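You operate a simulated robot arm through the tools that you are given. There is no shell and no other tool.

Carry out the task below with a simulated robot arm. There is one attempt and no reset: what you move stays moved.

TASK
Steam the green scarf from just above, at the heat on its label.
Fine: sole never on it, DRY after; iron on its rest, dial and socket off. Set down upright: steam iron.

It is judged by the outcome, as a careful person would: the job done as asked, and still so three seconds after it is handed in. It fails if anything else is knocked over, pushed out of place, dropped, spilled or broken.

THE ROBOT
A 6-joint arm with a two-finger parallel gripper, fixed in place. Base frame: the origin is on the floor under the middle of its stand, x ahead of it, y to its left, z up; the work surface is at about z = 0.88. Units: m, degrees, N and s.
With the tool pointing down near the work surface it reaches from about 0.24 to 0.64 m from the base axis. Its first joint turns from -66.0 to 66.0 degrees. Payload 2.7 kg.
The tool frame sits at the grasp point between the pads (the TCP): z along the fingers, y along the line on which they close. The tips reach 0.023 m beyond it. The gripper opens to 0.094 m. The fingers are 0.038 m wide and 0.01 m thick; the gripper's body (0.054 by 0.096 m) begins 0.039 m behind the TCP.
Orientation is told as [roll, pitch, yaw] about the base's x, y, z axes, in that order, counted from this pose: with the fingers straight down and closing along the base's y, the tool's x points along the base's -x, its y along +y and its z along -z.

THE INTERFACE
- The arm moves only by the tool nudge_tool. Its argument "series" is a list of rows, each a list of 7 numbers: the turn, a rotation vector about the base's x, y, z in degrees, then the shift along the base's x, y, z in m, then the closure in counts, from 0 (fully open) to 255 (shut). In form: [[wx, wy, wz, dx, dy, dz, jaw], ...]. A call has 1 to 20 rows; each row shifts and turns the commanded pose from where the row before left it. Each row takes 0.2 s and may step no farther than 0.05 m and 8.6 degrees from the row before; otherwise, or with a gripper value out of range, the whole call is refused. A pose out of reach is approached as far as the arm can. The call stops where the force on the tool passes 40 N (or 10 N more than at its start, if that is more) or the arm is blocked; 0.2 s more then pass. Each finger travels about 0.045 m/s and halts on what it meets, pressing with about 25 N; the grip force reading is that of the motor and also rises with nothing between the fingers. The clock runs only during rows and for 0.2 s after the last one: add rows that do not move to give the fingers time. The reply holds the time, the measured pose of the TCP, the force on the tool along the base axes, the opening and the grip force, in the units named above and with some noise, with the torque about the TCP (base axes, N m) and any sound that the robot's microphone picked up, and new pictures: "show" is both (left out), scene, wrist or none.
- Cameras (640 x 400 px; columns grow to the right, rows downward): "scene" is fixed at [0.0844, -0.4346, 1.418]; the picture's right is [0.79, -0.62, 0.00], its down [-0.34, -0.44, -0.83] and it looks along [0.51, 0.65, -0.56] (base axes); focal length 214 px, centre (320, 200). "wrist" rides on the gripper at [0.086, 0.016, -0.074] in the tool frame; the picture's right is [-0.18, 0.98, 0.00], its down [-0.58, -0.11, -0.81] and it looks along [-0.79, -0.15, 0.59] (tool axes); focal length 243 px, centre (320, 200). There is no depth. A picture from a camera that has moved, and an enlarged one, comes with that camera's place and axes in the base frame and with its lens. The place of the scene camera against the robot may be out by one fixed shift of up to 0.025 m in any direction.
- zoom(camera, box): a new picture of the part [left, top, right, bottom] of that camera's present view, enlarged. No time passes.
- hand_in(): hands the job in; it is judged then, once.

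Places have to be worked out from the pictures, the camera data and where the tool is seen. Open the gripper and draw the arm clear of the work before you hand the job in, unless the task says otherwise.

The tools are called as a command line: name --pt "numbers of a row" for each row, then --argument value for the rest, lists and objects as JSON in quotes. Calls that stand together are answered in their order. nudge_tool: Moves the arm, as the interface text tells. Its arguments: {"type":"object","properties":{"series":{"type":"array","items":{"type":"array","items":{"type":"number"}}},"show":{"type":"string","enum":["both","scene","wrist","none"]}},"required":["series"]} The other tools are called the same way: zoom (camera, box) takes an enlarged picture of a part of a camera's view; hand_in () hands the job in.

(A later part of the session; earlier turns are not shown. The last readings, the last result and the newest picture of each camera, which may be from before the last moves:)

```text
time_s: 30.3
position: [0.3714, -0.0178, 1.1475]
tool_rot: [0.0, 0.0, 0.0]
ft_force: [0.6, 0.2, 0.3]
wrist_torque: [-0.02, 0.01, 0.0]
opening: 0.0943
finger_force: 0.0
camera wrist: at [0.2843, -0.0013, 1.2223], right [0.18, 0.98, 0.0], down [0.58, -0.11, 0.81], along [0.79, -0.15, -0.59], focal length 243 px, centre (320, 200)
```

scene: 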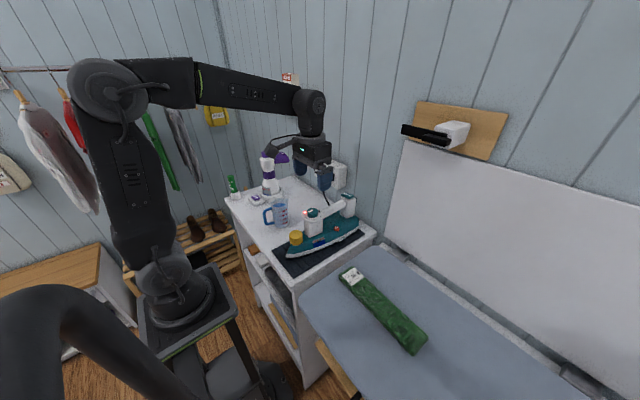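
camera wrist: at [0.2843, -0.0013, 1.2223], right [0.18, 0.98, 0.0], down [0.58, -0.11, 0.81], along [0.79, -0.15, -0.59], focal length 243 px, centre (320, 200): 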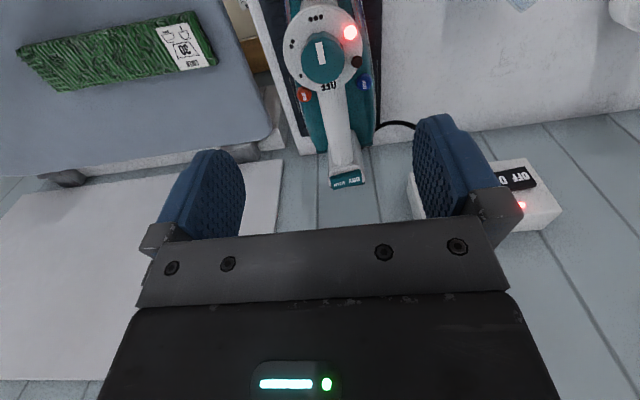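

zoom --camera "wrist" --box '[260, 0, 390, 100]'

zoom --camera "wrist" --box '[300, 120, 400, 200]'

zoom --camera "scene" --box '[285, 175, 375, 260]'

```text
4.00 times, centred on (325, 50) of wrist
camera zoom: at [0.2843, -0.0013, 1.2223], right [0.18, 0.98, 0.0], down [0.58, -0.11, 0.81], along [0.79, -0.15, -0.59], focal length 970 px, centre (300, 800)
```

zoom: 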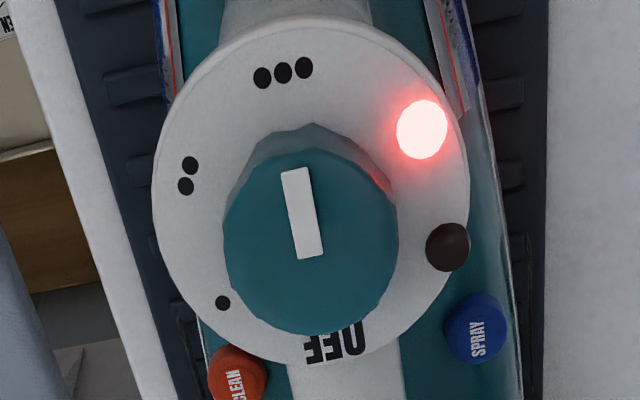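

```text
5.00 times, centred on (350, 160) of wrist
camera zoom: at [0.2843, -0.0013, 1.2223], right [0.18, 0.98, 0.0], down [0.58, -0.11, 0.81], along [0.79, -0.15, -0.59], focal length 1213 px, centre (170, 400)
```

zoom: 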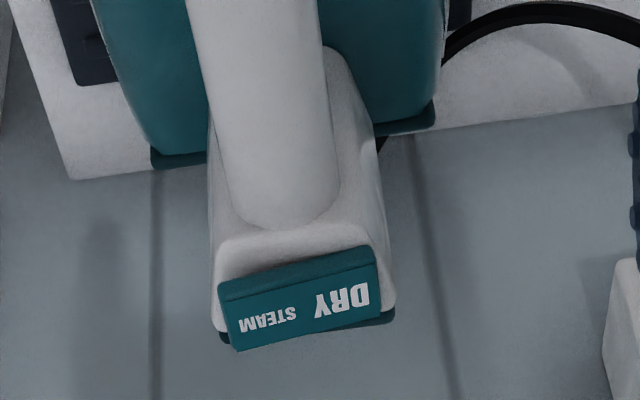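

```text
4.71 times, centred on (330, 218) of scene
camera zoom: at [0.0844, -0.4346, 1.418], right [0.79, -0.62, 0.0], down [-0.34, -0.44, -0.83], along [0.51, 0.65, -0.56], focal length 1009 px, centre (273, 118)
```

zoom: 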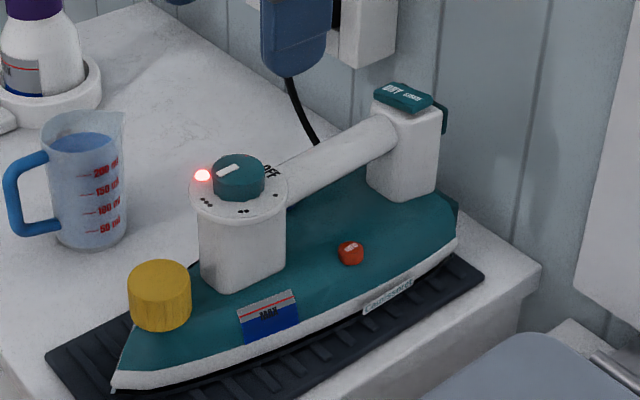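

The dial is at •••, the red power lamp is on and the amber is already off (hot). The rocker reads DRY pressed; I move over the rear of the handle with closed fingers to locate it closely.

nudge_tool --pt "0 0 0 0.03 0 0 255" --pt "0 0 0 0.03 0 0 255" --pt "0 0 0 0.02 0 -0.01 255" --pt "0 0 0 0 0 -0.01 255" --pt "0 0 0 0 0 0 255" --pt "0 0 0 0 0 0 255"

```text
time_s: 31.7
position: [0.4492, -0.0177, 1.1255]
tool_rot: [0.0, -0.1, -0.2]
ft_force: [-0.1, 0.2, -0.1]
wrist_torque: [-0.04, 0.0, 0.0]
opening: 0.0
finger_force: 25.1
camera wrist: at [0.3636, -0.0016, 1.2016], right [0.19, 0.98, 0.0], down [0.58, -0.11, 0.81], along [0.79, -0.15, -0.59], focal length 243 px, centre (320, 200)
```

scene: 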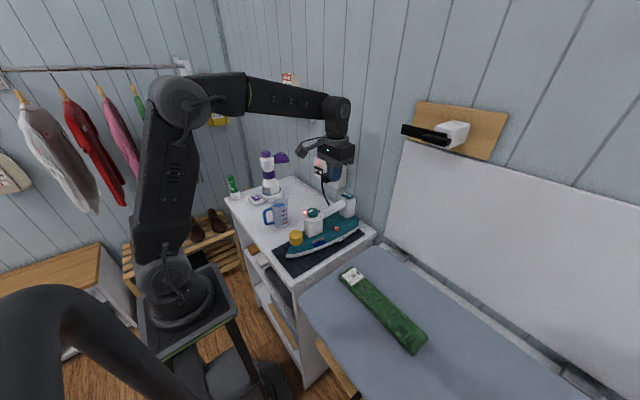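
wrist: 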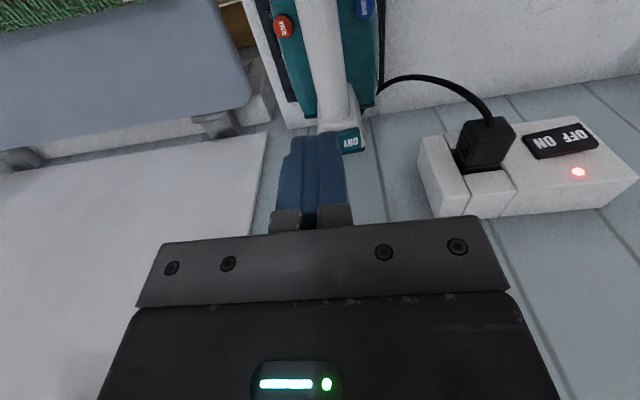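

zoom --camera "wrist" --box '[260, 70, 400, 180]'

zoom --camera "scene" --box '[300, 150, 380, 240]'

```text
3.64 times, centred on (330, 125) of wrist
camera zoom: at [0.3636, -0.0016, 1.2016], right [0.19, 0.98, 0.0], down [0.58, -0.11, 0.81], along [0.79, -0.15, -0.59], focal length 882 px, centre (284, 473)
```

zoom: 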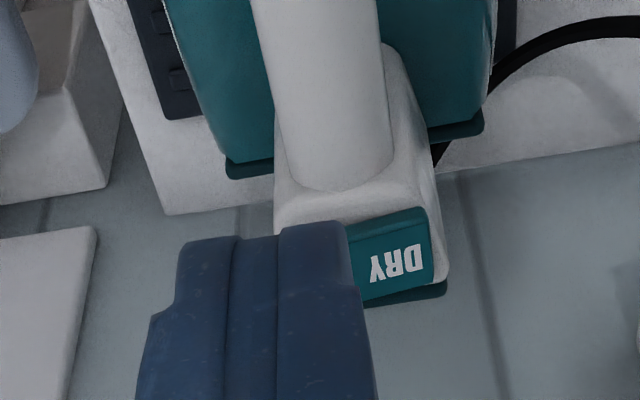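

```text
4.44 times, centred on (340, 195) of scene
camera zoom: at [0.0844, -0.4346, 1.418], right [0.79, -0.62, 0.0], down [-0.34, -0.44, -0.83], along [0.51, 0.65, -0.56], focal length 953 px, centre (231, 222)
```

zoom: 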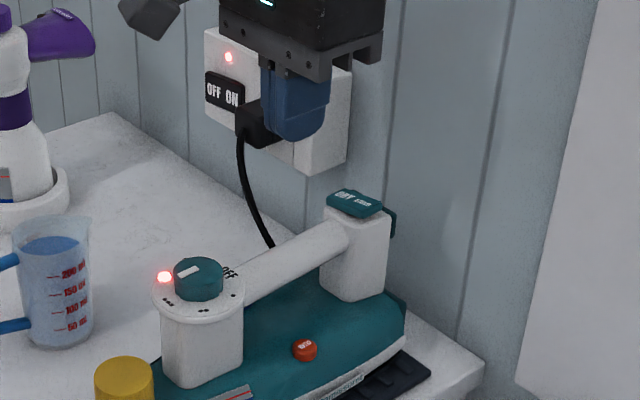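

The rocker sits at about (0.525, -0.011, 1.013), with the STEAM half around y = -0.022. I move above it, still about 2 cm clear.

nudge_tool --pt "0 0 0 0.038 -0.003 0 255" --pt "0 0 0 0.038 -0.003 0 255" --pt "0 0 0 0 0 -0.03 255" --pt "0 0 0 0 0 -0.03 255" --pt "0 0 0 0 0 0 255"

zoom --camera "wrist" --box '[260, 90, 400, 200]'

zoom --camera "scene" --box '[310, 160, 380, 230]'

```text
time_s: 32.9
position: [0.5271, -0.0252, 1.067]
tool_rot: [0.1, 0.0, -0.2]
ft_force: [0.1, 0.3, -0.2]
wrist_torque: [0.0, -0.01, 0.02]
opening: 0.0001
finger_force: 25.1
camera wrist: at [0.4412, -0.0074, 1.1415], right [0.19, 0.98, 0.0], down [0.58, -0.11, 0.81], along [0.79, -0.15, -0.59], focal length 243 px, centre (320, 200)
```

scene: 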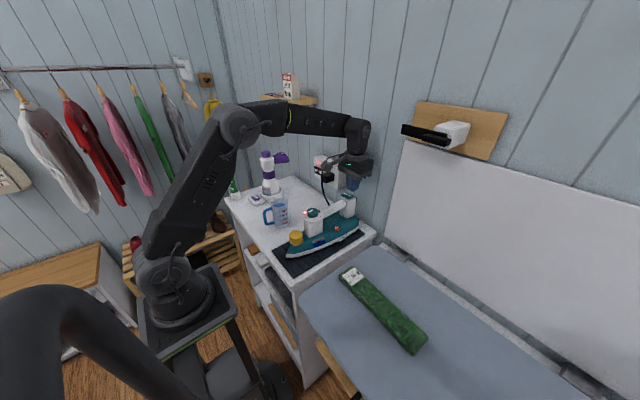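
wrist: 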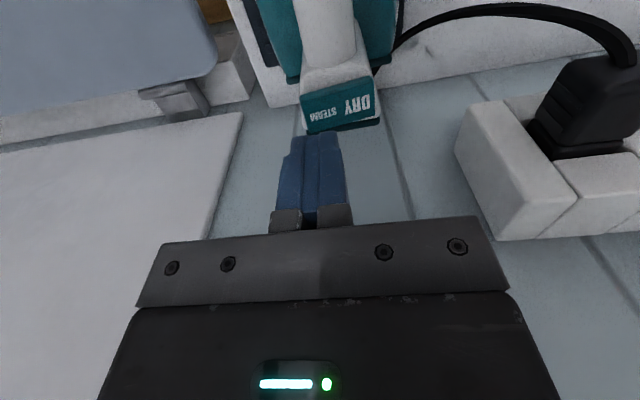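

```text
3.64 times, centred on (330, 145) of wrist
camera zoom: at [0.4412, -0.0074, 1.1415], right [0.19, 0.98, 0.0], down [0.58, -0.11, 0.81], along [0.79, -0.15, -0.59], focal length 882 px, centre (284, 400)
```

zoom: 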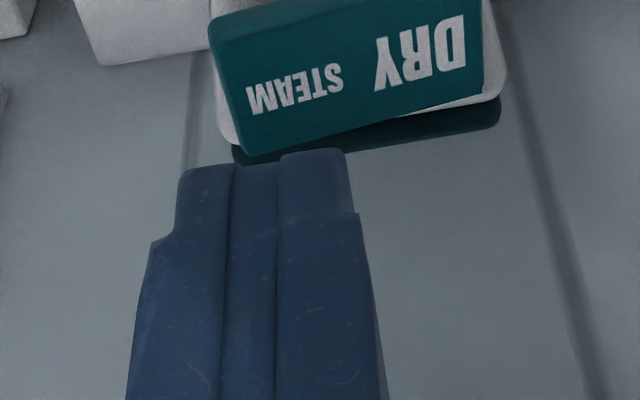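

```text
5.71 times, centred on (345, 195) of scene
camera zoom: at [0.0844, -0.4346, 1.418], right [0.79, -0.62, 0.0], down [-0.34, -0.44, -0.83], along [0.51, 0.65, -0.56], focal length 1226 px, centre (177, 229)
```

zoom: 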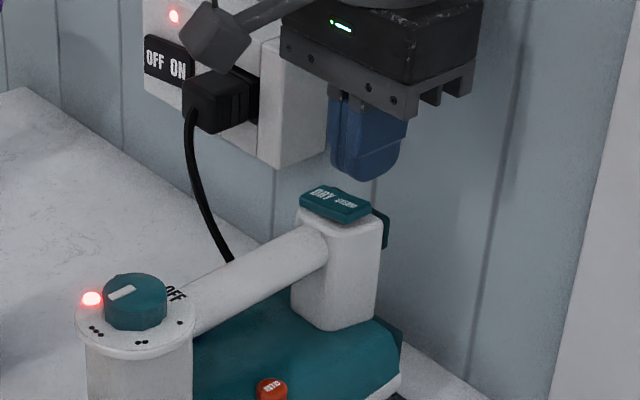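

STEAM's half is centred near (0.520, -0.021, 1.024). I align over it and press down in small steps.

nudge_tool --pt "0 0 0 -0.009 0.001 -0.01 255" --pt "0 0 0 0 0 -0.004 255" --pt "0 0 0 0 0 -0.004 255" --pt "0 0 0 0 0 -0.004 255" --pt "0 0 0 0 0 -0.004 255" --pt "0 0 0 0 0 -0.004 255" --show "both"

```text
time_s: 34.4
position: [0.5186, -0.0243, 1.0465]
tool_rot: [-0.2, -0.7, -0.1]
ft_force: [-5.3, -1.3, 8.5]
wrist_torque: [0.05, 0.22, 0.06]
opening: 0.0
finger_force: 25.1
heard: click
stopped in row 6: the force on the tool passed its limit at 44 N (the readings are from after the stop); the commanded pose is now the measured one
camera wrist: at [0.4311, -0.0072, 1.1194], right [0.19, 0.98, 0.0], down [0.57, -0.11, 0.81], along [0.8, -0.15, -0.58], focal length 243 px, centre (320, 200)
```

scene: 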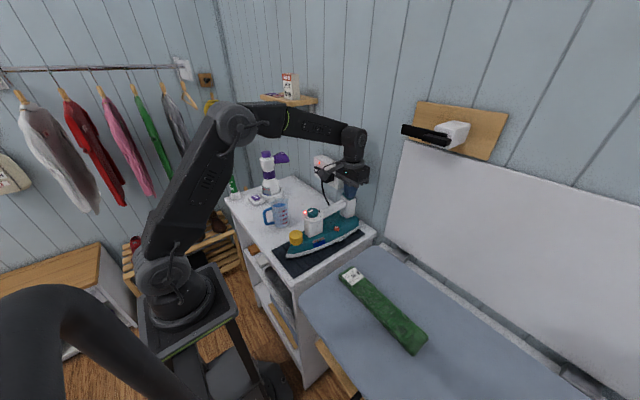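
wrist: 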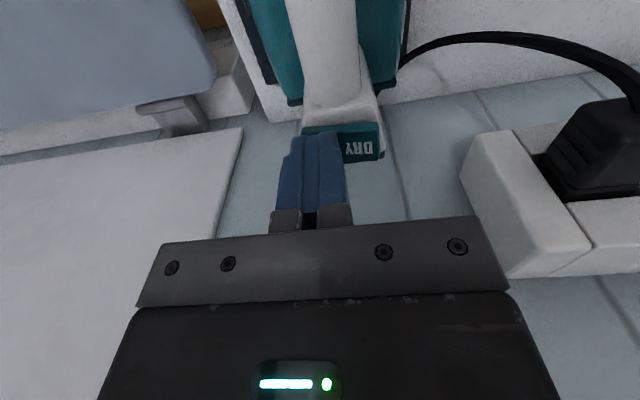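

A click: the rocker should be on STEAM now. I rise, back off above the handle with open fingers, and check the rocker and lamps.

nudge_tool --pt "0.2 0.7 0 0 0 0.03 255" --pt "0 0 0 0 0 0.035 255" --pt "0 0 0 -0.04 0.003 0.01 0" --pt "0 0 0 -0.04 0.003 0 0" --pt "0 0 0 0 0 0 0" --pt "0 0 0 0 0 0 0"

zoom --camera "wrist" --box '[260, 0, 400, 170]'

zoom --camera "scene" --box '[275, 175, 385, 265]'

```text
time_s: 35.8
position: [0.4384, -0.0166, 1.1205]
tool_rot: [0.1, 0.0, -0.1]
ft_force: [0.0, 0.5, -0.5]
wrist_torque: [-0.05, 0.02, 0.01]
opening: 0.0868
finger_force: 0.0
camera wrist: at [0.352, -0.0016, 1.1949], right [0.19, 0.98, 0.0], down [0.58, -0.11, 0.81], along [0.79, -0.15, -0.59], focal length 243 px, centre (320, 200)
```

scene: 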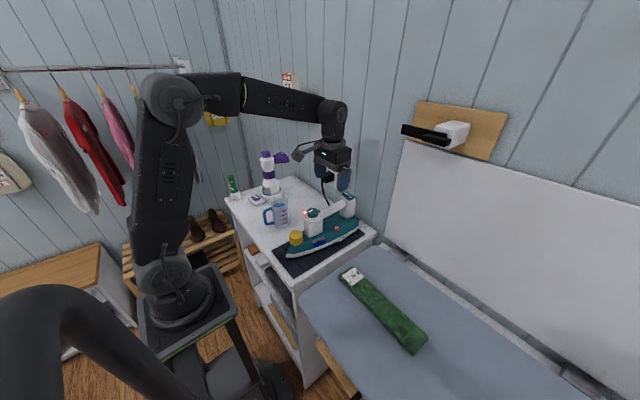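
wrist: 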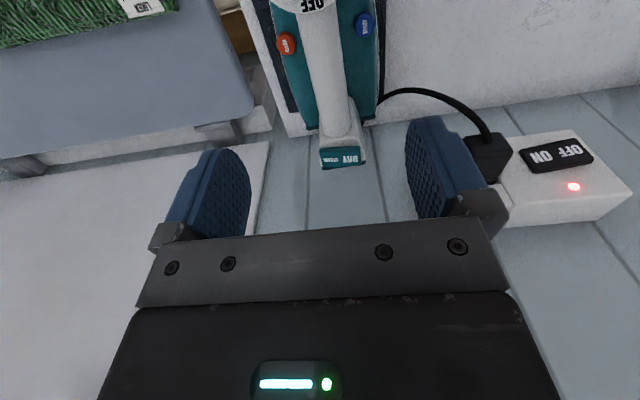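

```text
2.35 times, centred on (330, 85) of wrist
camera zoom: at [0.352, -0.0016, 1.1949], right [0.19, 0.98, 0.0], down [0.58, -0.11, 0.81], along [0.79, -0.15, -0.59], focal length 571 px, centre (296, 471)
```

zoom: 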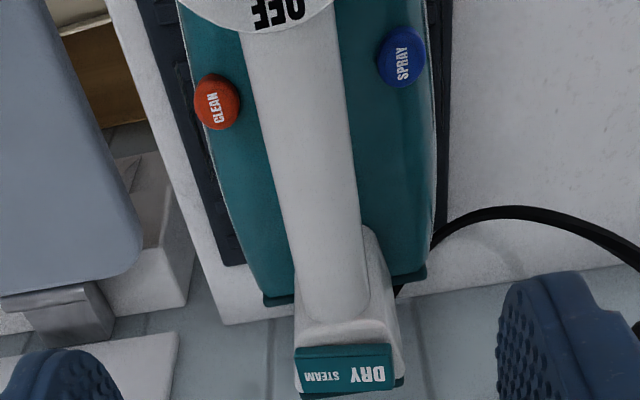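

```text
4.44 times, centred on (330, 220) of scene
camera zoom: at [0.0844, -0.4346, 1.418], right [0.79, -0.62, 0.0], down [-0.34, -0.44, -0.83], along [0.51, 0.65, -0.56], focal length 953 px, centre (276, 111)
```

zoom: 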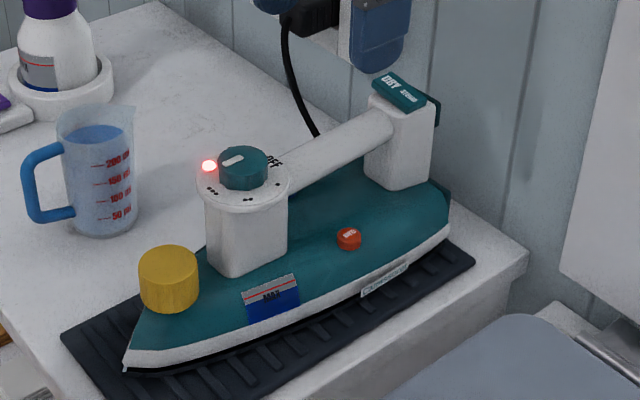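

The rocker now tilts to STEAM and the lamps show hot. The handle bar runs along x at y ≈ -0.015, z ≈ 0.997; I lower the open fingers around it at x ≈ 0.44 and close.

nudge_tool --pt "0 0 0 0.001 0.001 -0.04 0" --pt "0 0 0 0 0 -0.04 0" --pt "0 0 0 0 0 -0.03 0" --pt "0 0 0 0 0 -0.011 0" --pt "0 0 0 0 0 0 255" --pt "0 0 0 0 0 0 255" --pt "0 0 0 0 0 0 255" --pt "0 0 0 0 0 0 255" --pt "0 0 0 0 0 0 255"

```text
time_s: 37.8
position: [0.44, -0.0184, 0.9993]
tool_rot: [0.2, -0.1, -0.1]
ft_force: [3.4, 6.1, 1.2]
wrist_torque: [0.23, -0.11, -0.16]
opening: 0.0277
finger_force: 24.9
camera wrist: at [0.3543, -0.0006, 1.0733], right [0.19, 0.98, 0.0], down [0.58, -0.11, 0.81], along [0.79, -0.15, -0.59], focal length 243 px, centre (320, 200)
```

scene: 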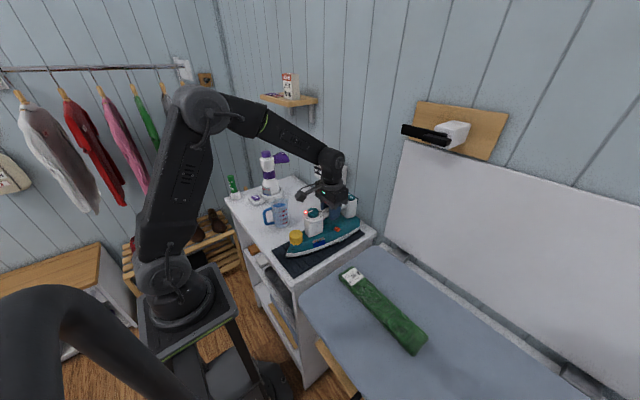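
wrist: 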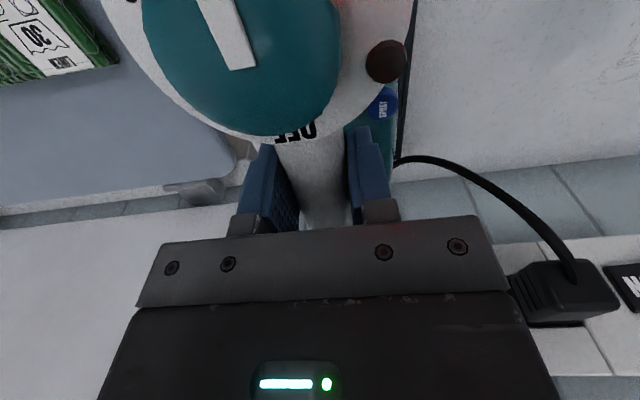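

The handle is gripped (opening 0.0277). I lift slowly by 3 cm and check the weight and any tilt.

nudge_tool --pt "0 0 0 0 0 0.005 255" --pt "0 0 0 0 0 0.01 255" --pt "0 0 0 0 0 0.015 255" --pt "0 0 0 0 0 0 255"

zoom --camera "scene" --box '[275, 175, 385, 265]'

```text
time_s: 38.8
position: [0.44, -0.0164, 1.0284]
tool_rot: [0.1, 0.1, -0.1]
ft_force: [-0.9, -1.3, -10.3]
wrist_torque: [-0.01, -0.18, -0.02]
opening: 0.0278
finger_force: 25.2
camera wrist: at [0.3535, -0.0003, 1.1033], right [0.19, 0.98, 0.0], down [0.58, -0.11, 0.81], along [0.79, -0.15, -0.59], focal length 243 px, centre (320, 200)
```

scene: 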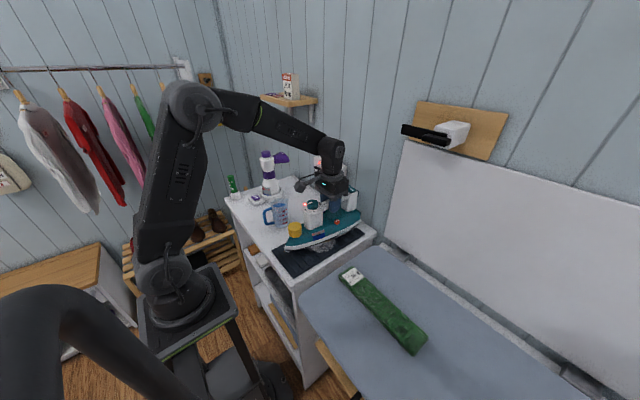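
wrist: 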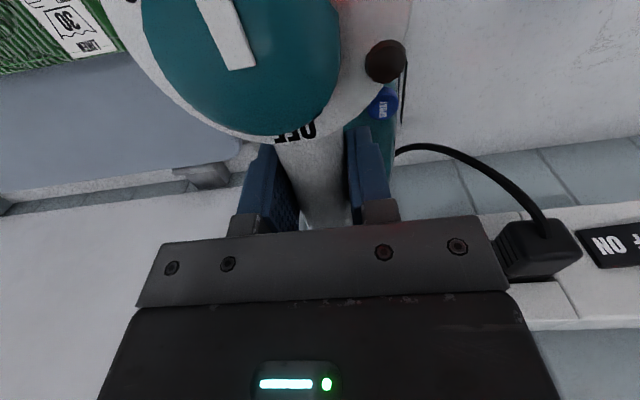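

```text
4.44 times, centred on (330, 220) of scene
camera zoom: at [0.0846, -0.4347, 1.418], right [0.79, -0.62, 0.0], down [-0.34, -0.44, -0.83], along [0.51, 0.65, -0.56], focal length 953 px, centre (276, 111)
```

zoom: 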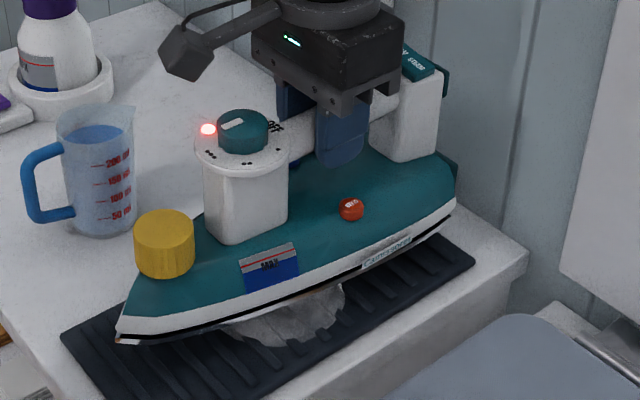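

The iron hangs level (10.3 N) and steam flows under the sole; its sole spans x ≈ 0.266–0.547. The scarf covers x ≈ 0.35–0.406, y ≈ -0.156 to -0.396, top z ≈ 0.895. I raise for transit and carry it toward the near (label) end, staying high.

nudge_tool --pt "0 0 0 0 0 0.02 255" --pt "0 0 0 0 0 0.02 255" --pt "0 0 0 -0.005 -0.02 0 255" --pt "0 0 0 -0.005 -0.03 0 255" --pt "0 0 0 -0.005 -0.03 0 255" --pt "0 0 0 -0.005 -0.03 0 255" --pt "0 0 0 -0.005 -0.02 0 255" --pt "0 0 0 0 0 0 255"

zoom --camera "scene" --box '[290, 190, 450, 360]'

```text
time_s: 40.6
position: [0.415, -0.1477, 1.0684]
tool_rot: [0.1, 0.0, -0.1]
ft_force: [0.7, 0.2, -8.8]
wrist_torque: [-0.04, -0.19, 0.0]
opening: 0.0276
finger_force: 24.5
camera wrist: at [0.329, -0.1315, 1.1432], right [0.19, 0.98, 0.0], down [0.58, -0.11, 0.81], along [0.79, -0.15, -0.59], focal length 243 px, centre (320, 200)
```

scene: 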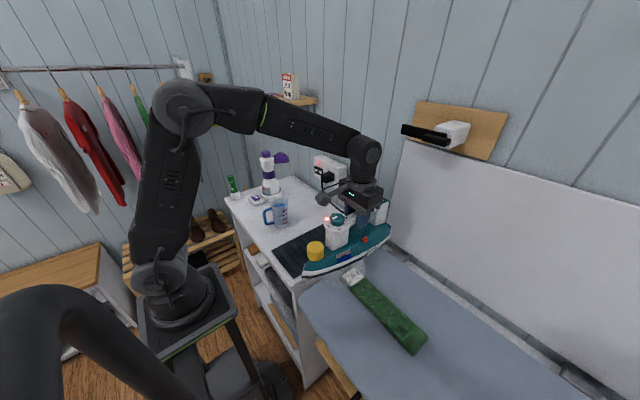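
wrist: 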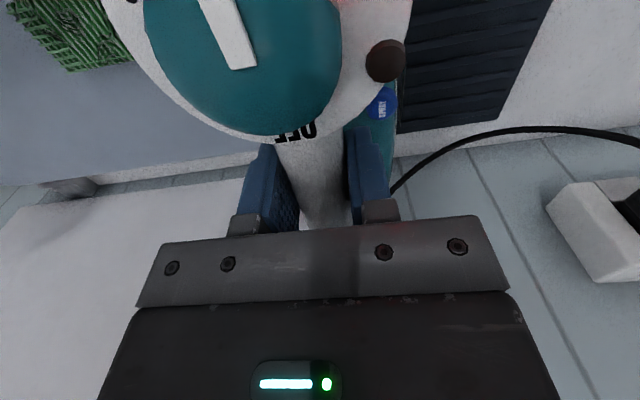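

```text
2.35 times, centred on (370, 275) of scene
camera zoom: at [0.0845, -0.4347, 1.418], right [0.79, -0.62, 0.0], down [-0.34, -0.44, -0.83], along [0.51, 0.65, -0.56], focal length 505 px, centre (202, 24)
```

zoom: 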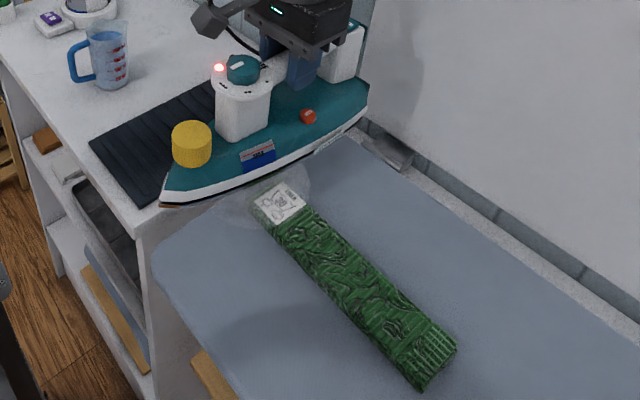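

Steam is reaching the label end. Before lowering, I'll measure the mat corner height for the sole-to-scarf clearance.

zoom --camera "wrist" --box '[390, 0, 570, 140]'

zoom --camera "scene" --box '[265, 205, 345, 280]'

```text
2.86 times, centred on (480, 70) of wrist
camera zoom: at [0.329, -0.1315, 1.1432], right [0.19, 0.98, 0.0], down [0.58, -0.11, 0.81], along [0.79, -0.15, -0.59], focal length 693 px, centre (-137, 571)
```

zoom: 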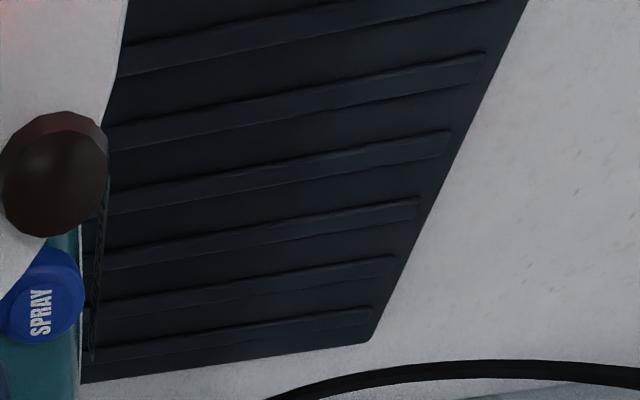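

```text
5.33 times, centred on (305, 242) of scene
camera zoom: at [0.0845, -0.4347, 1.418], right [0.79, -0.62, 0.0], down [-0.34, -0.44, -0.83], along [0.51, 0.65, -0.56], focal length 1144 px, centre (400, -27)
```

zoom: 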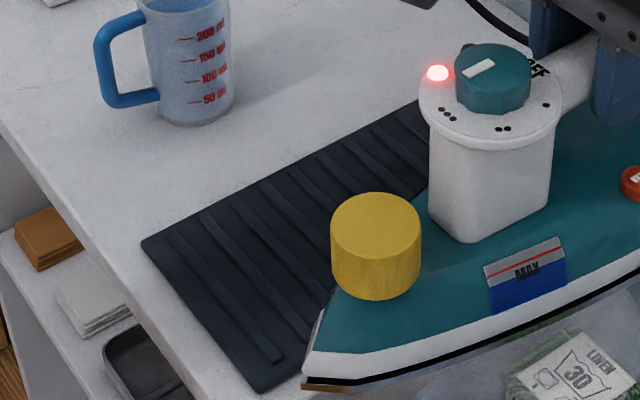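

The mat is thin (top ≈ 0.885), so at TCP z ≈ 1.031 the sole is near 0.917, leaving roughly 1.5–2 cm above the scarf (top ≈ 0.899). I lower to that height and check.

nudge_tool --pt "0 0 0 0 0 -0.015 255" --pt "0 0 0 0 -0.005 -0.012 255" --pt "0 0 0 0 -0.005 -0.01 255" --pt "0 0 0 0 0 0 255"

zoom --camera "scene" --box '[295, 205, 415, 315]'

```text
time_s: 41.6
position: [0.4163, -0.1568, 1.0323]
tool_rot: [0.1, 0.1, -0.1]
ft_force: [-0.4, -0.3, -10.3]
wrist_torque: [0.0, -0.15, -0.02]
opening: 0.0275
finger_force: 25.2
camera wrist: at [0.3289, -0.1406, 1.1072], right [0.19, 0.98, 0.0], down [0.58, -0.11, 0.81], along [0.79, -0.15, -0.59], focal length 243 px, centre (320, 200)
```

scene: 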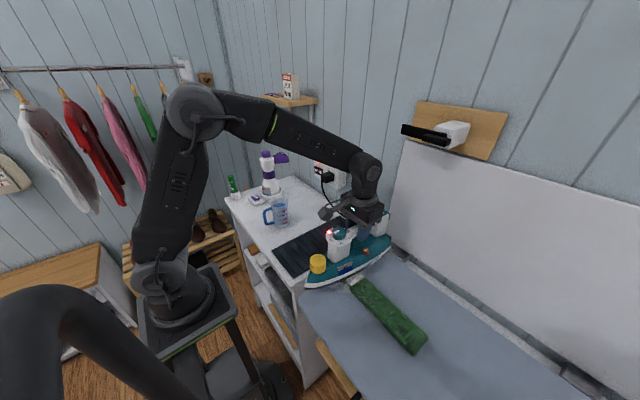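
wrist: 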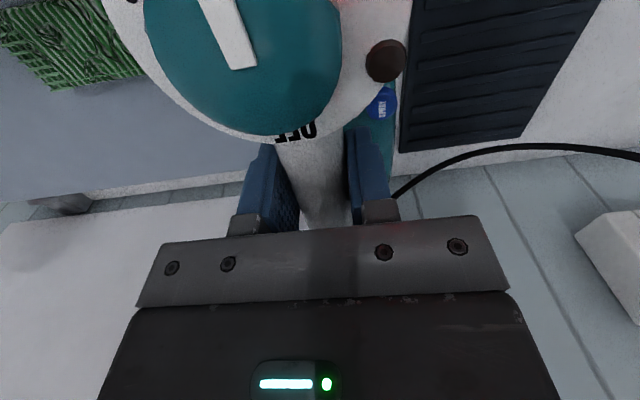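

```text
3.64 times, centred on (355, 260) of scene
camera zoom: at [0.0846, -0.4347, 1.418], right [0.79, -0.62, 0.0], down [-0.34, -0.44, -0.83], along [0.51, 0.65, -0.56], focal length 780 px, centre (193, -18)
```

zoom: 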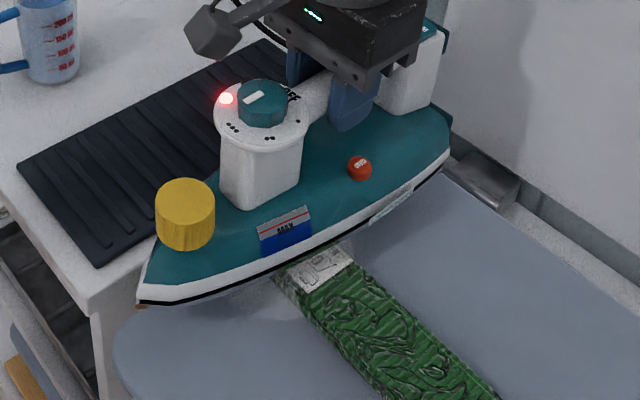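

zoom --camera "scene" --box '[335, 255, 375, 295]'

```text
10.00 times, centred on (355, 275) of scene
camera zoom: at [0.0846, -0.4347, 1.418], right [0.79, -0.62, 0.0], down [-0.34, -0.44, -0.83], along [0.51, 0.65, -0.56], focal length 2145 px, centre (-30, -550)
```

zoom: 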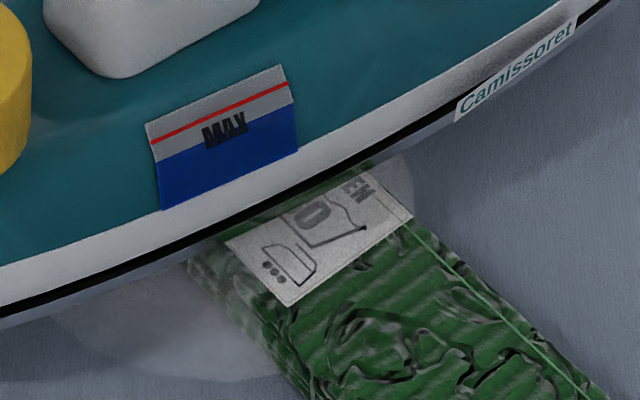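

The sole edge sits about 1.8 cm above the scarf and the steam cloud wraps the label end. I lower 3 mm more and sweep slowly along the scarf in -y.

nudge_tool --pt "0 0 0 0 0 -0.003 255" --pt "0 0 0 0 0 0 255" --pt "0 0 0 0 0 0 255" --pt "0 0 0 0 -0.007 0 255" --pt "0 0 0 0 -0.008 0 255" --pt "0 0 0 0 -0.008 0 255" --pt "0 0 0 0 -0.008 0 255" --pt "0 0 0 0 -0.008 0 255" --pt "0 0 0 0 -0.008 0 255" --pt "0 0 0 0 -0.008 0 255" --pt "0 0 0 0 -0.008 0 255" --pt "0 0 0 0 0 0 255"

zoom --camera "scene" --box '[305, 215, 445, 365]'

```text
time_s: 44.2
position: [0.4157, -0.2193, 1.0284]
tool_rot: [0.0, -0.1, 0.0]
ft_force: [-0.3, 0.2, -10.3]
wrist_torque: [0.0, -0.21, 0.03]
opening: 0.0276
finger_force: 24.7
camera wrist: at [0.3289, -0.2034, 1.1037], right [0.19, 0.98, 0.0], down [0.58, -0.11, 0.81], along [0.79, -0.15, -0.59], focal length 243 px, centre (320, 200)
```

scene: 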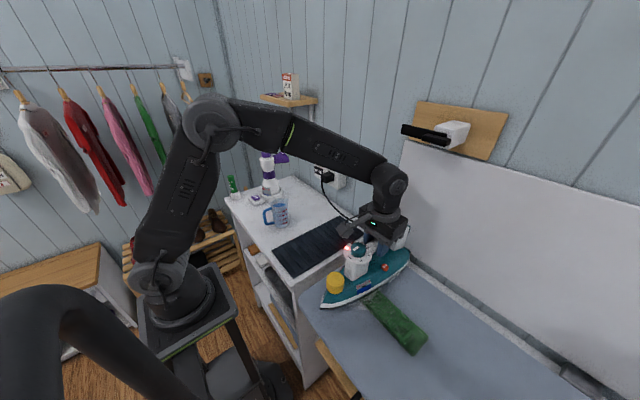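
wrist: 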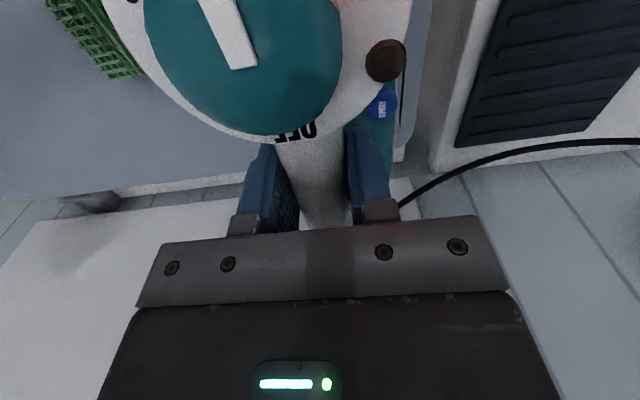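

```text
2.67 times, centred on (375, 290) of scene
camera zoom: at [0.0845, -0.4347, 1.418], right [0.79, -0.62, 0.0], down [-0.34, -0.44, -0.83], along [0.51, 0.65, -0.56], focal length 572 px, centre (173, -40)
```

zoom: 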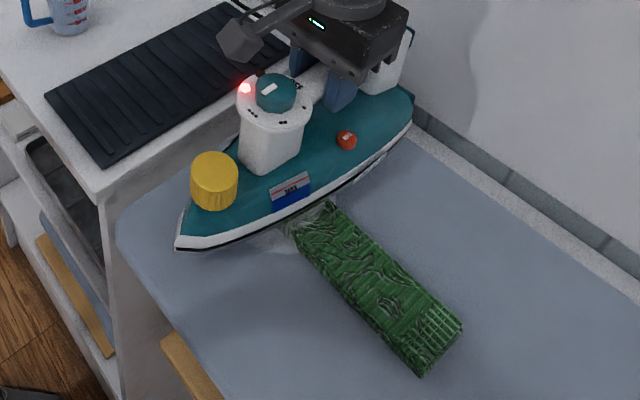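

The sweep is steady with constant 10.3 N and no contact. I continue toward the fringe end.

nudge_tool --pt "0 0 0 0 -0.008 0 255" --pt "0 0 0 0 -0.008 0 255" --pt "0 0 0 0 -0.008 0 255" --pt "0 0 0 0 -0.008 0 255" --pt "0 0 0 0 -0.008 0 255" --pt "0 0 0 0 -0.008 0 255" --pt "0 0 0 0 -0.008 0 255" --pt "0 0 0 0 -0.008 0 255" --pt "0 0 0 0 -0.008 0 255" --pt "0 0 0 0 -0.008 0 255" --pt "0 0 0 0 -0.008 0 255" --pt "0 0 0 0 -0.008 0 255" --pt "0 0 0 0 0 0 255"

zoom --camera "scene" --box '[325, 235, 465, 385]'

```text
time_s: 47.0
position: [0.4151, -0.3171, 1.0285]
tool_rot: [0.0, -0.1, -0.2]
ft_force: [0.2, 0.0, -10.3]
wrist_torque: [0.06, -0.2, 0.0]
opening: 0.0275
finger_force: 25.1
camera wrist: at [0.3283, -0.3002, 1.1029], right [0.19, 0.98, 0.0], down [0.58, -0.11, 0.81], along [0.79, -0.15, -0.59], focal length 243 px, centre (320, 200)
```

scene: 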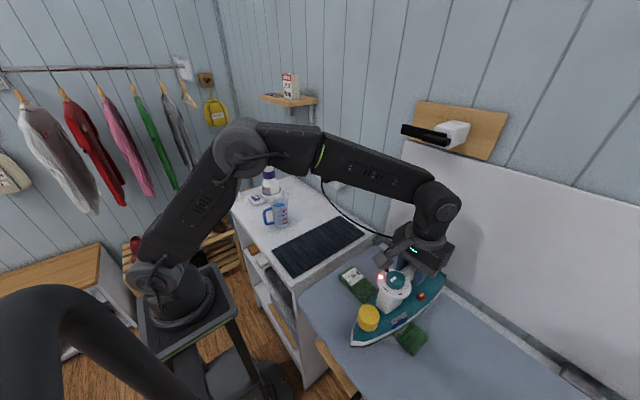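
wrist: 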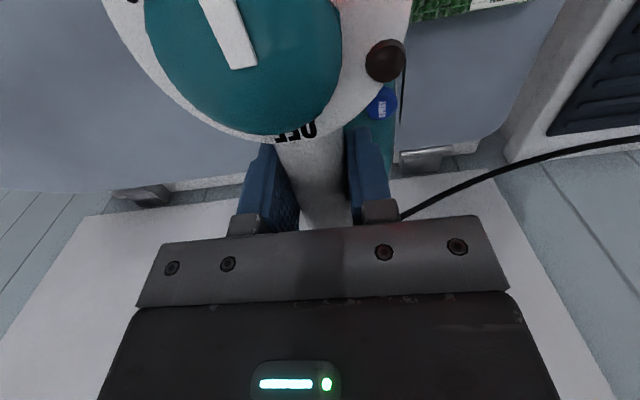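

```text
2.67 times, centred on (395, 310) of scene
camera zoom: at [0.0845, -0.4348, 1.418], right [0.79, -0.62, 0.0], down [-0.34, -0.44, -0.83], along [0.51, 0.65, -0.56], focal length 572 px, centre (120, -93)
```

zoom: 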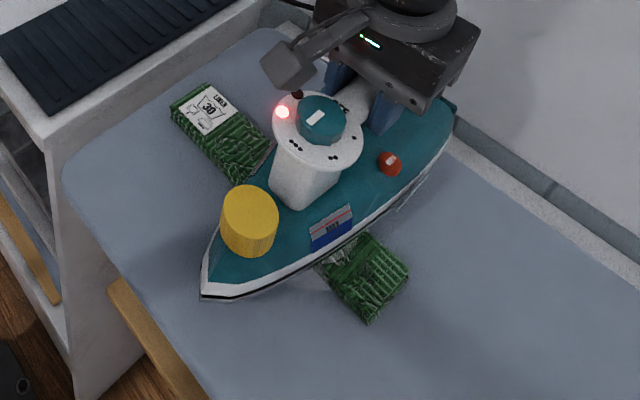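

zoom --camera "scene" --box '[330, 255, 390, 310]'

zoom --camera "scene" --box '[390, 300, 440, 360]'

zoom --camera "wrist" --box '[400, 0, 540, 60]'

```text
7.27 times, centred on (360, 282) of scene
camera zoom: at [0.0845, -0.4348, 1.418], right [0.79, -0.62, 0.0], down [-0.34, -0.44, -0.83], along [0.51, 0.65, -0.56], focal length 1560 px, centre (29, -400)
```

zoom: 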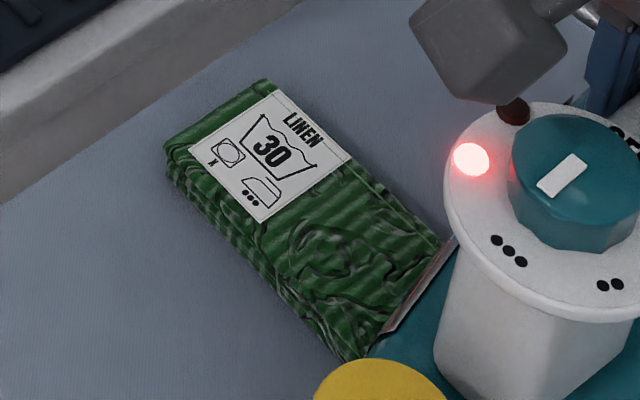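

```text
6.67 times, centred on (415, 330) of scene
camera zoom: at [0.0845, -0.4348, 1.418], right [0.79, -0.62, 0.0], down [-0.34, -0.44, -0.83], along [0.51, 0.65, -0.56], focal length 1430 px, centre (-313, -667)
```

zoom: 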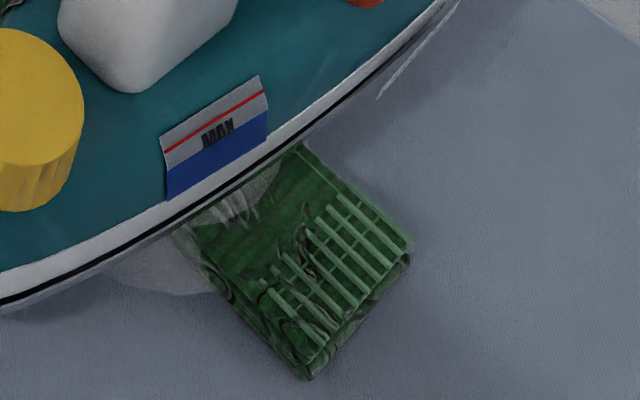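

```text
4.57 times, centred on (470, 30) of wrist
camera zoom: at [0.3283, -0.3002, 1.1029], right [0.19, 0.98, 0.0], down [0.58, -0.11, 0.81], along [0.79, -0.15, -0.59], focal length 1109 px, centre (-366, 977)
```

zoom: 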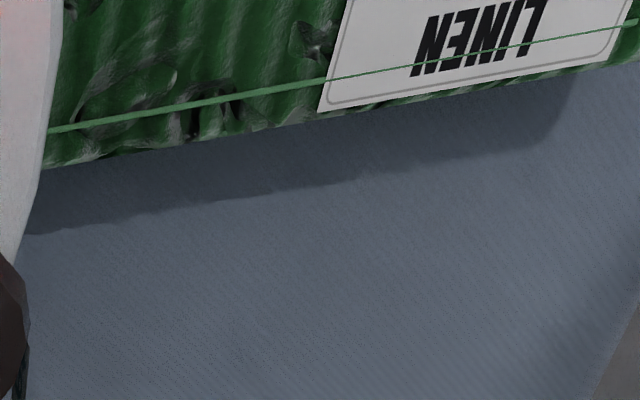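

The fringe end is just ahead and the steam cloud spreads around the scarf. I continue to the far end and dwell briefly there.

nudge_tool --pt "0 0 0 0 -0.008 0 255" --pt "0 0 0 0 -0.008 0 255" --pt "0 0 0 0 -0.008 0 255" --pt "0 0 0 0 -0.008 0 255" --pt "0 0 0 0 -0.008 0 255" --pt "0 0 0 0 -0.008 0 255" --pt "0 0 0 0 -0.008 0 255" --pt "0 0 0 0 -0.008 0 255" --pt "0 0 0 0 -0.008 0 255" --pt "0 0 0 0 -0.006 0 255" --pt "0 0 0 0 0 0 255" --pt "0 0 0 0 0 0 255" --pt "0 0 0 0 0 0 255"

zoom --camera "scene" --box '[330, 260, 440, 360]'

```text
time_s: 49.8
position: [0.4158, -0.3947, 1.029]
tool_rot: [0.1, 0.0, -0.1]
ft_force: [-0.2, 0.4, -8.9]
wrist_torque: [-0.02, -0.15, 0.0]
opening: 0.0273
finger_force: 24.6
camera wrist: at [0.3289, -0.3773, 1.1036], right [0.19, 0.98, 0.0], down [0.58, -0.11, 0.81], along [0.79, -0.15, -0.59], focal length 243 px, centre (320, 200)
```

scene: 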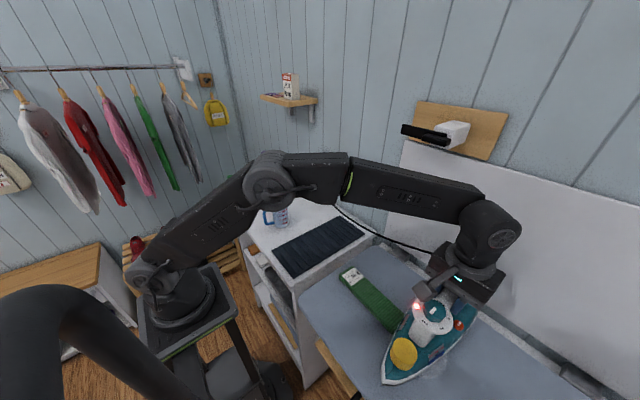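
wrist: 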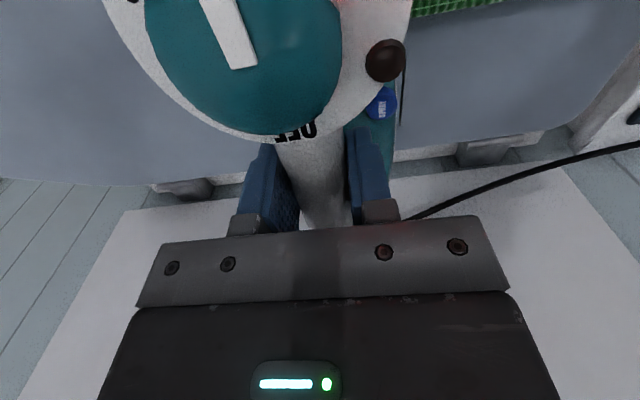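

```text
4.00 times, centred on (385, 310) of scene
camera zoom: at [0.0846, -0.4348, 1.418], right [0.79, -0.62, 0.0], down [-0.34, -0.44, -0.83], along [0.51, 0.65, -0.56], focal length 858 px, centre (60, -240)
```

zoom: 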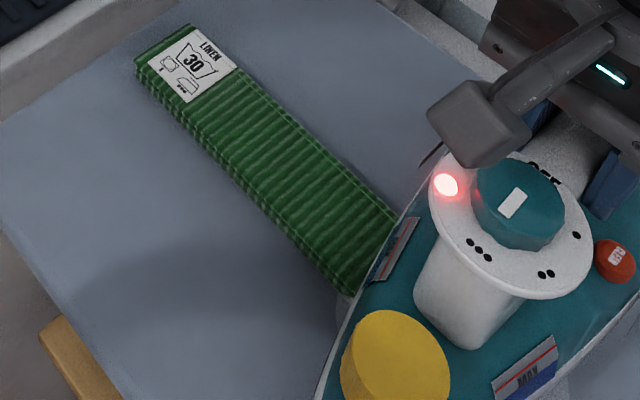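

The creases are gone: the scarf's ribs now run smooth along the visible length. I raise the iron and carry it back over the scarf toward its rest.

nudge_tool --pt "0 0 0 0 0 0.02 255" --pt "0 0 0 0 0.02 0.02 255" --pt "0 0 0 0.002 0.03 0 255" --pt "0 0 0 0.002 0.03 0 255" --pt "0 0 0 0.002 0.03 0 255" --pt "0 0 0 0.002 0.03 0 255" --pt "0 0 0 0.002 0.03 0 255" --pt "0 0 0 0.002 0.03 0 255" --pt "0 0 0 0.002 0.03 0 255" --pt "0 0 0 0.003 0.03 0 255" --pt "0 0 0 0.003 0.03 0 255" --pt "0 0 0 0.002 0.03 0 255" --pt "0 0 0 0.002 0.03 0 255" --pt "0 0 0 0 0.027 0 255" --pt "0 0 0 0 0 0 255"

zoom --camera "scene" --box '[330, 260, 440, 360]'

zoom --camera "scene" --box '[265, 175, 385, 275]'

```text
time_s: 53.0
position: [0.4389, -0.015, 1.0689]
tool_rot: [0.0, 0.0, -0.1]
ft_force: [0.3, 0.7, -8.9]
wrist_torque: [-0.03, -0.18, 0.03]
opening: 0.028
finger_force: 25.2
camera wrist: at [0.3533, 0.0011, 1.1437], right [0.19, 0.98, 0.0], down [0.58, -0.11, 0.81], along [0.79, -0.15, -0.59], focal length 243 px, centre (320, 200)
```

scene: 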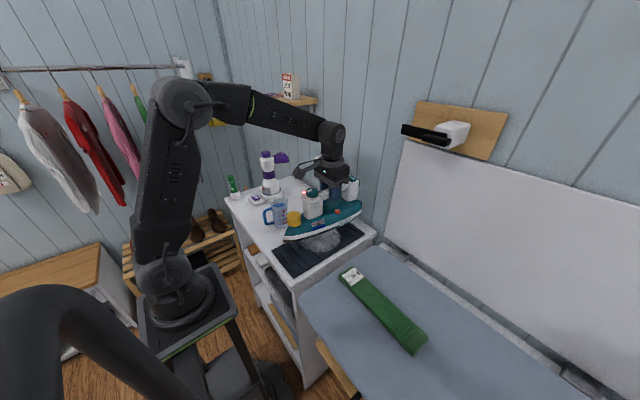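
wrist: 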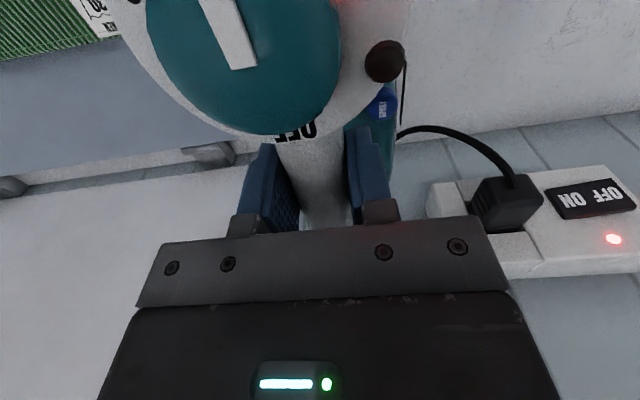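

```text
4.00 times, centred on (385, 310) of scene
camera zoom: at [0.0846, -0.4346, 1.418], right [0.79, -0.62, 0.0], down [-0.34, -0.44, -0.83], along [0.51, 0.65, -0.56], focal length 858 px, centre (60, -240)
```

zoom: 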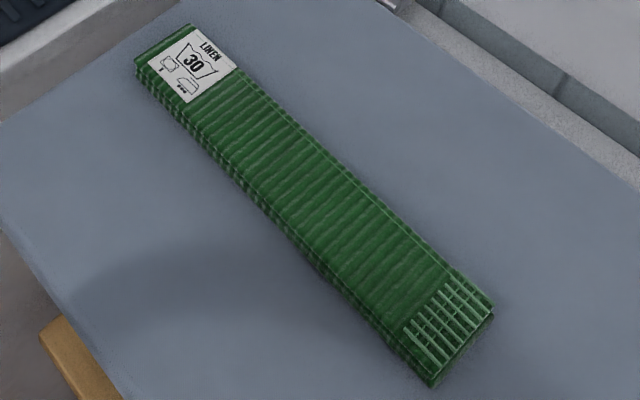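

```text
4.00 times, centred on (325, 225) of scene
camera zoom: at [0.0846, -0.4346, 1.418], right [0.79, -0.62, 0.0], down [-0.34, -0.44, -0.83], along [0.51, 0.65, -0.56], focal length 858 px, centre (300, 100)
```

zoom: 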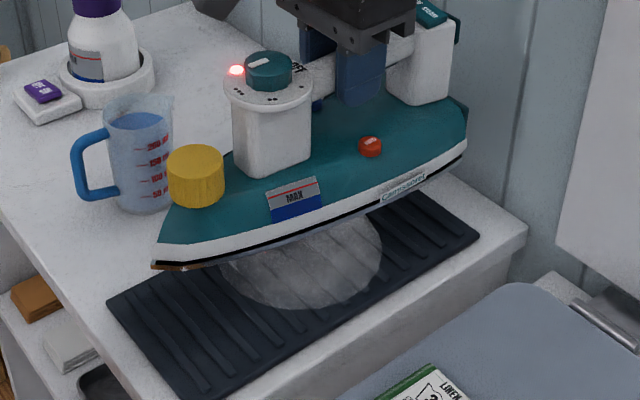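

The scarf is smooth from label to fringe. Now I lower the iron onto its mat, slowly at the end.

nudge_tool --pt "0 0 0 0.001 -0.002 -0.025 255" --pt "0 0 0 0 0 -0.025 255" --pt "0 0 0 0 0 -0.01 255" --pt "0 0 0 0 0 -0.005 255" --pt "0 0 0 0 0 -0.003 255" --pt "0 0 0 0 0 -0.002 255" --pt "0 0 0 0 0 0 255"

zoom --camera "scene" --box '[265, 175, 385, 275]'

```text
time_s: 54.6
position: [0.4412, -0.0181, 1.0002]
tool_rot: [0.1, 0.0, -0.1]
ft_force: [0.5, 1.1, -1.5]
wrist_torque: [-0.08, 0.59, -0.09]
opening: 0.0277
finger_force: 25.2
camera wrist: at [0.3536, -0.0019, 1.0742], right [0.19, 0.98, 0.0], down [0.58, -0.11, 0.81], along [0.79, -0.15, -0.59], focal length 243 px, centre (320, 200)
```

scene: 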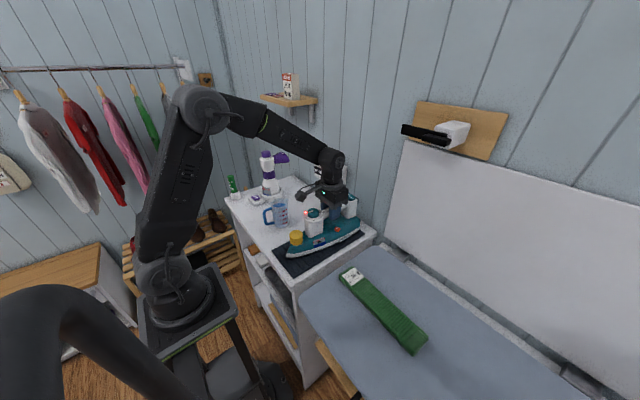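
wrist: 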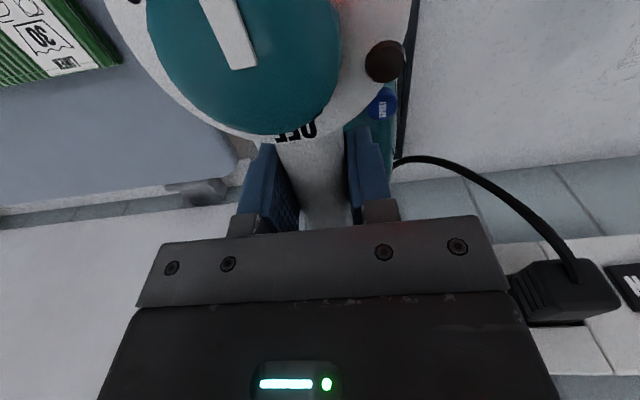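

```text
4.00 times, centred on (325, 225) of scene
camera zoom: at [0.0845, -0.4346, 1.418], right [0.79, -0.62, 0.0], down [-0.34, -0.44, -0.83], along [0.51, 0.65, -0.56], focal length 858 px, centre (300, 100)
```

zoom: 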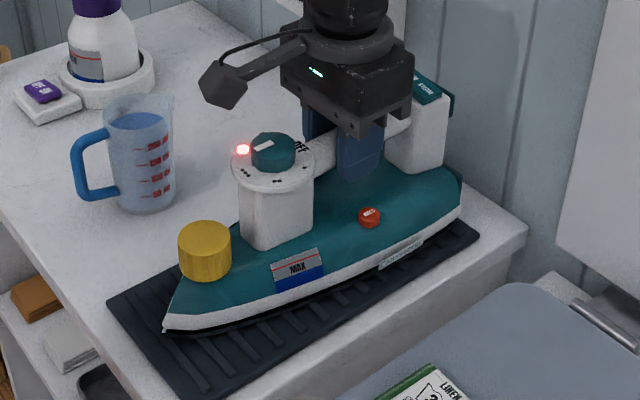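

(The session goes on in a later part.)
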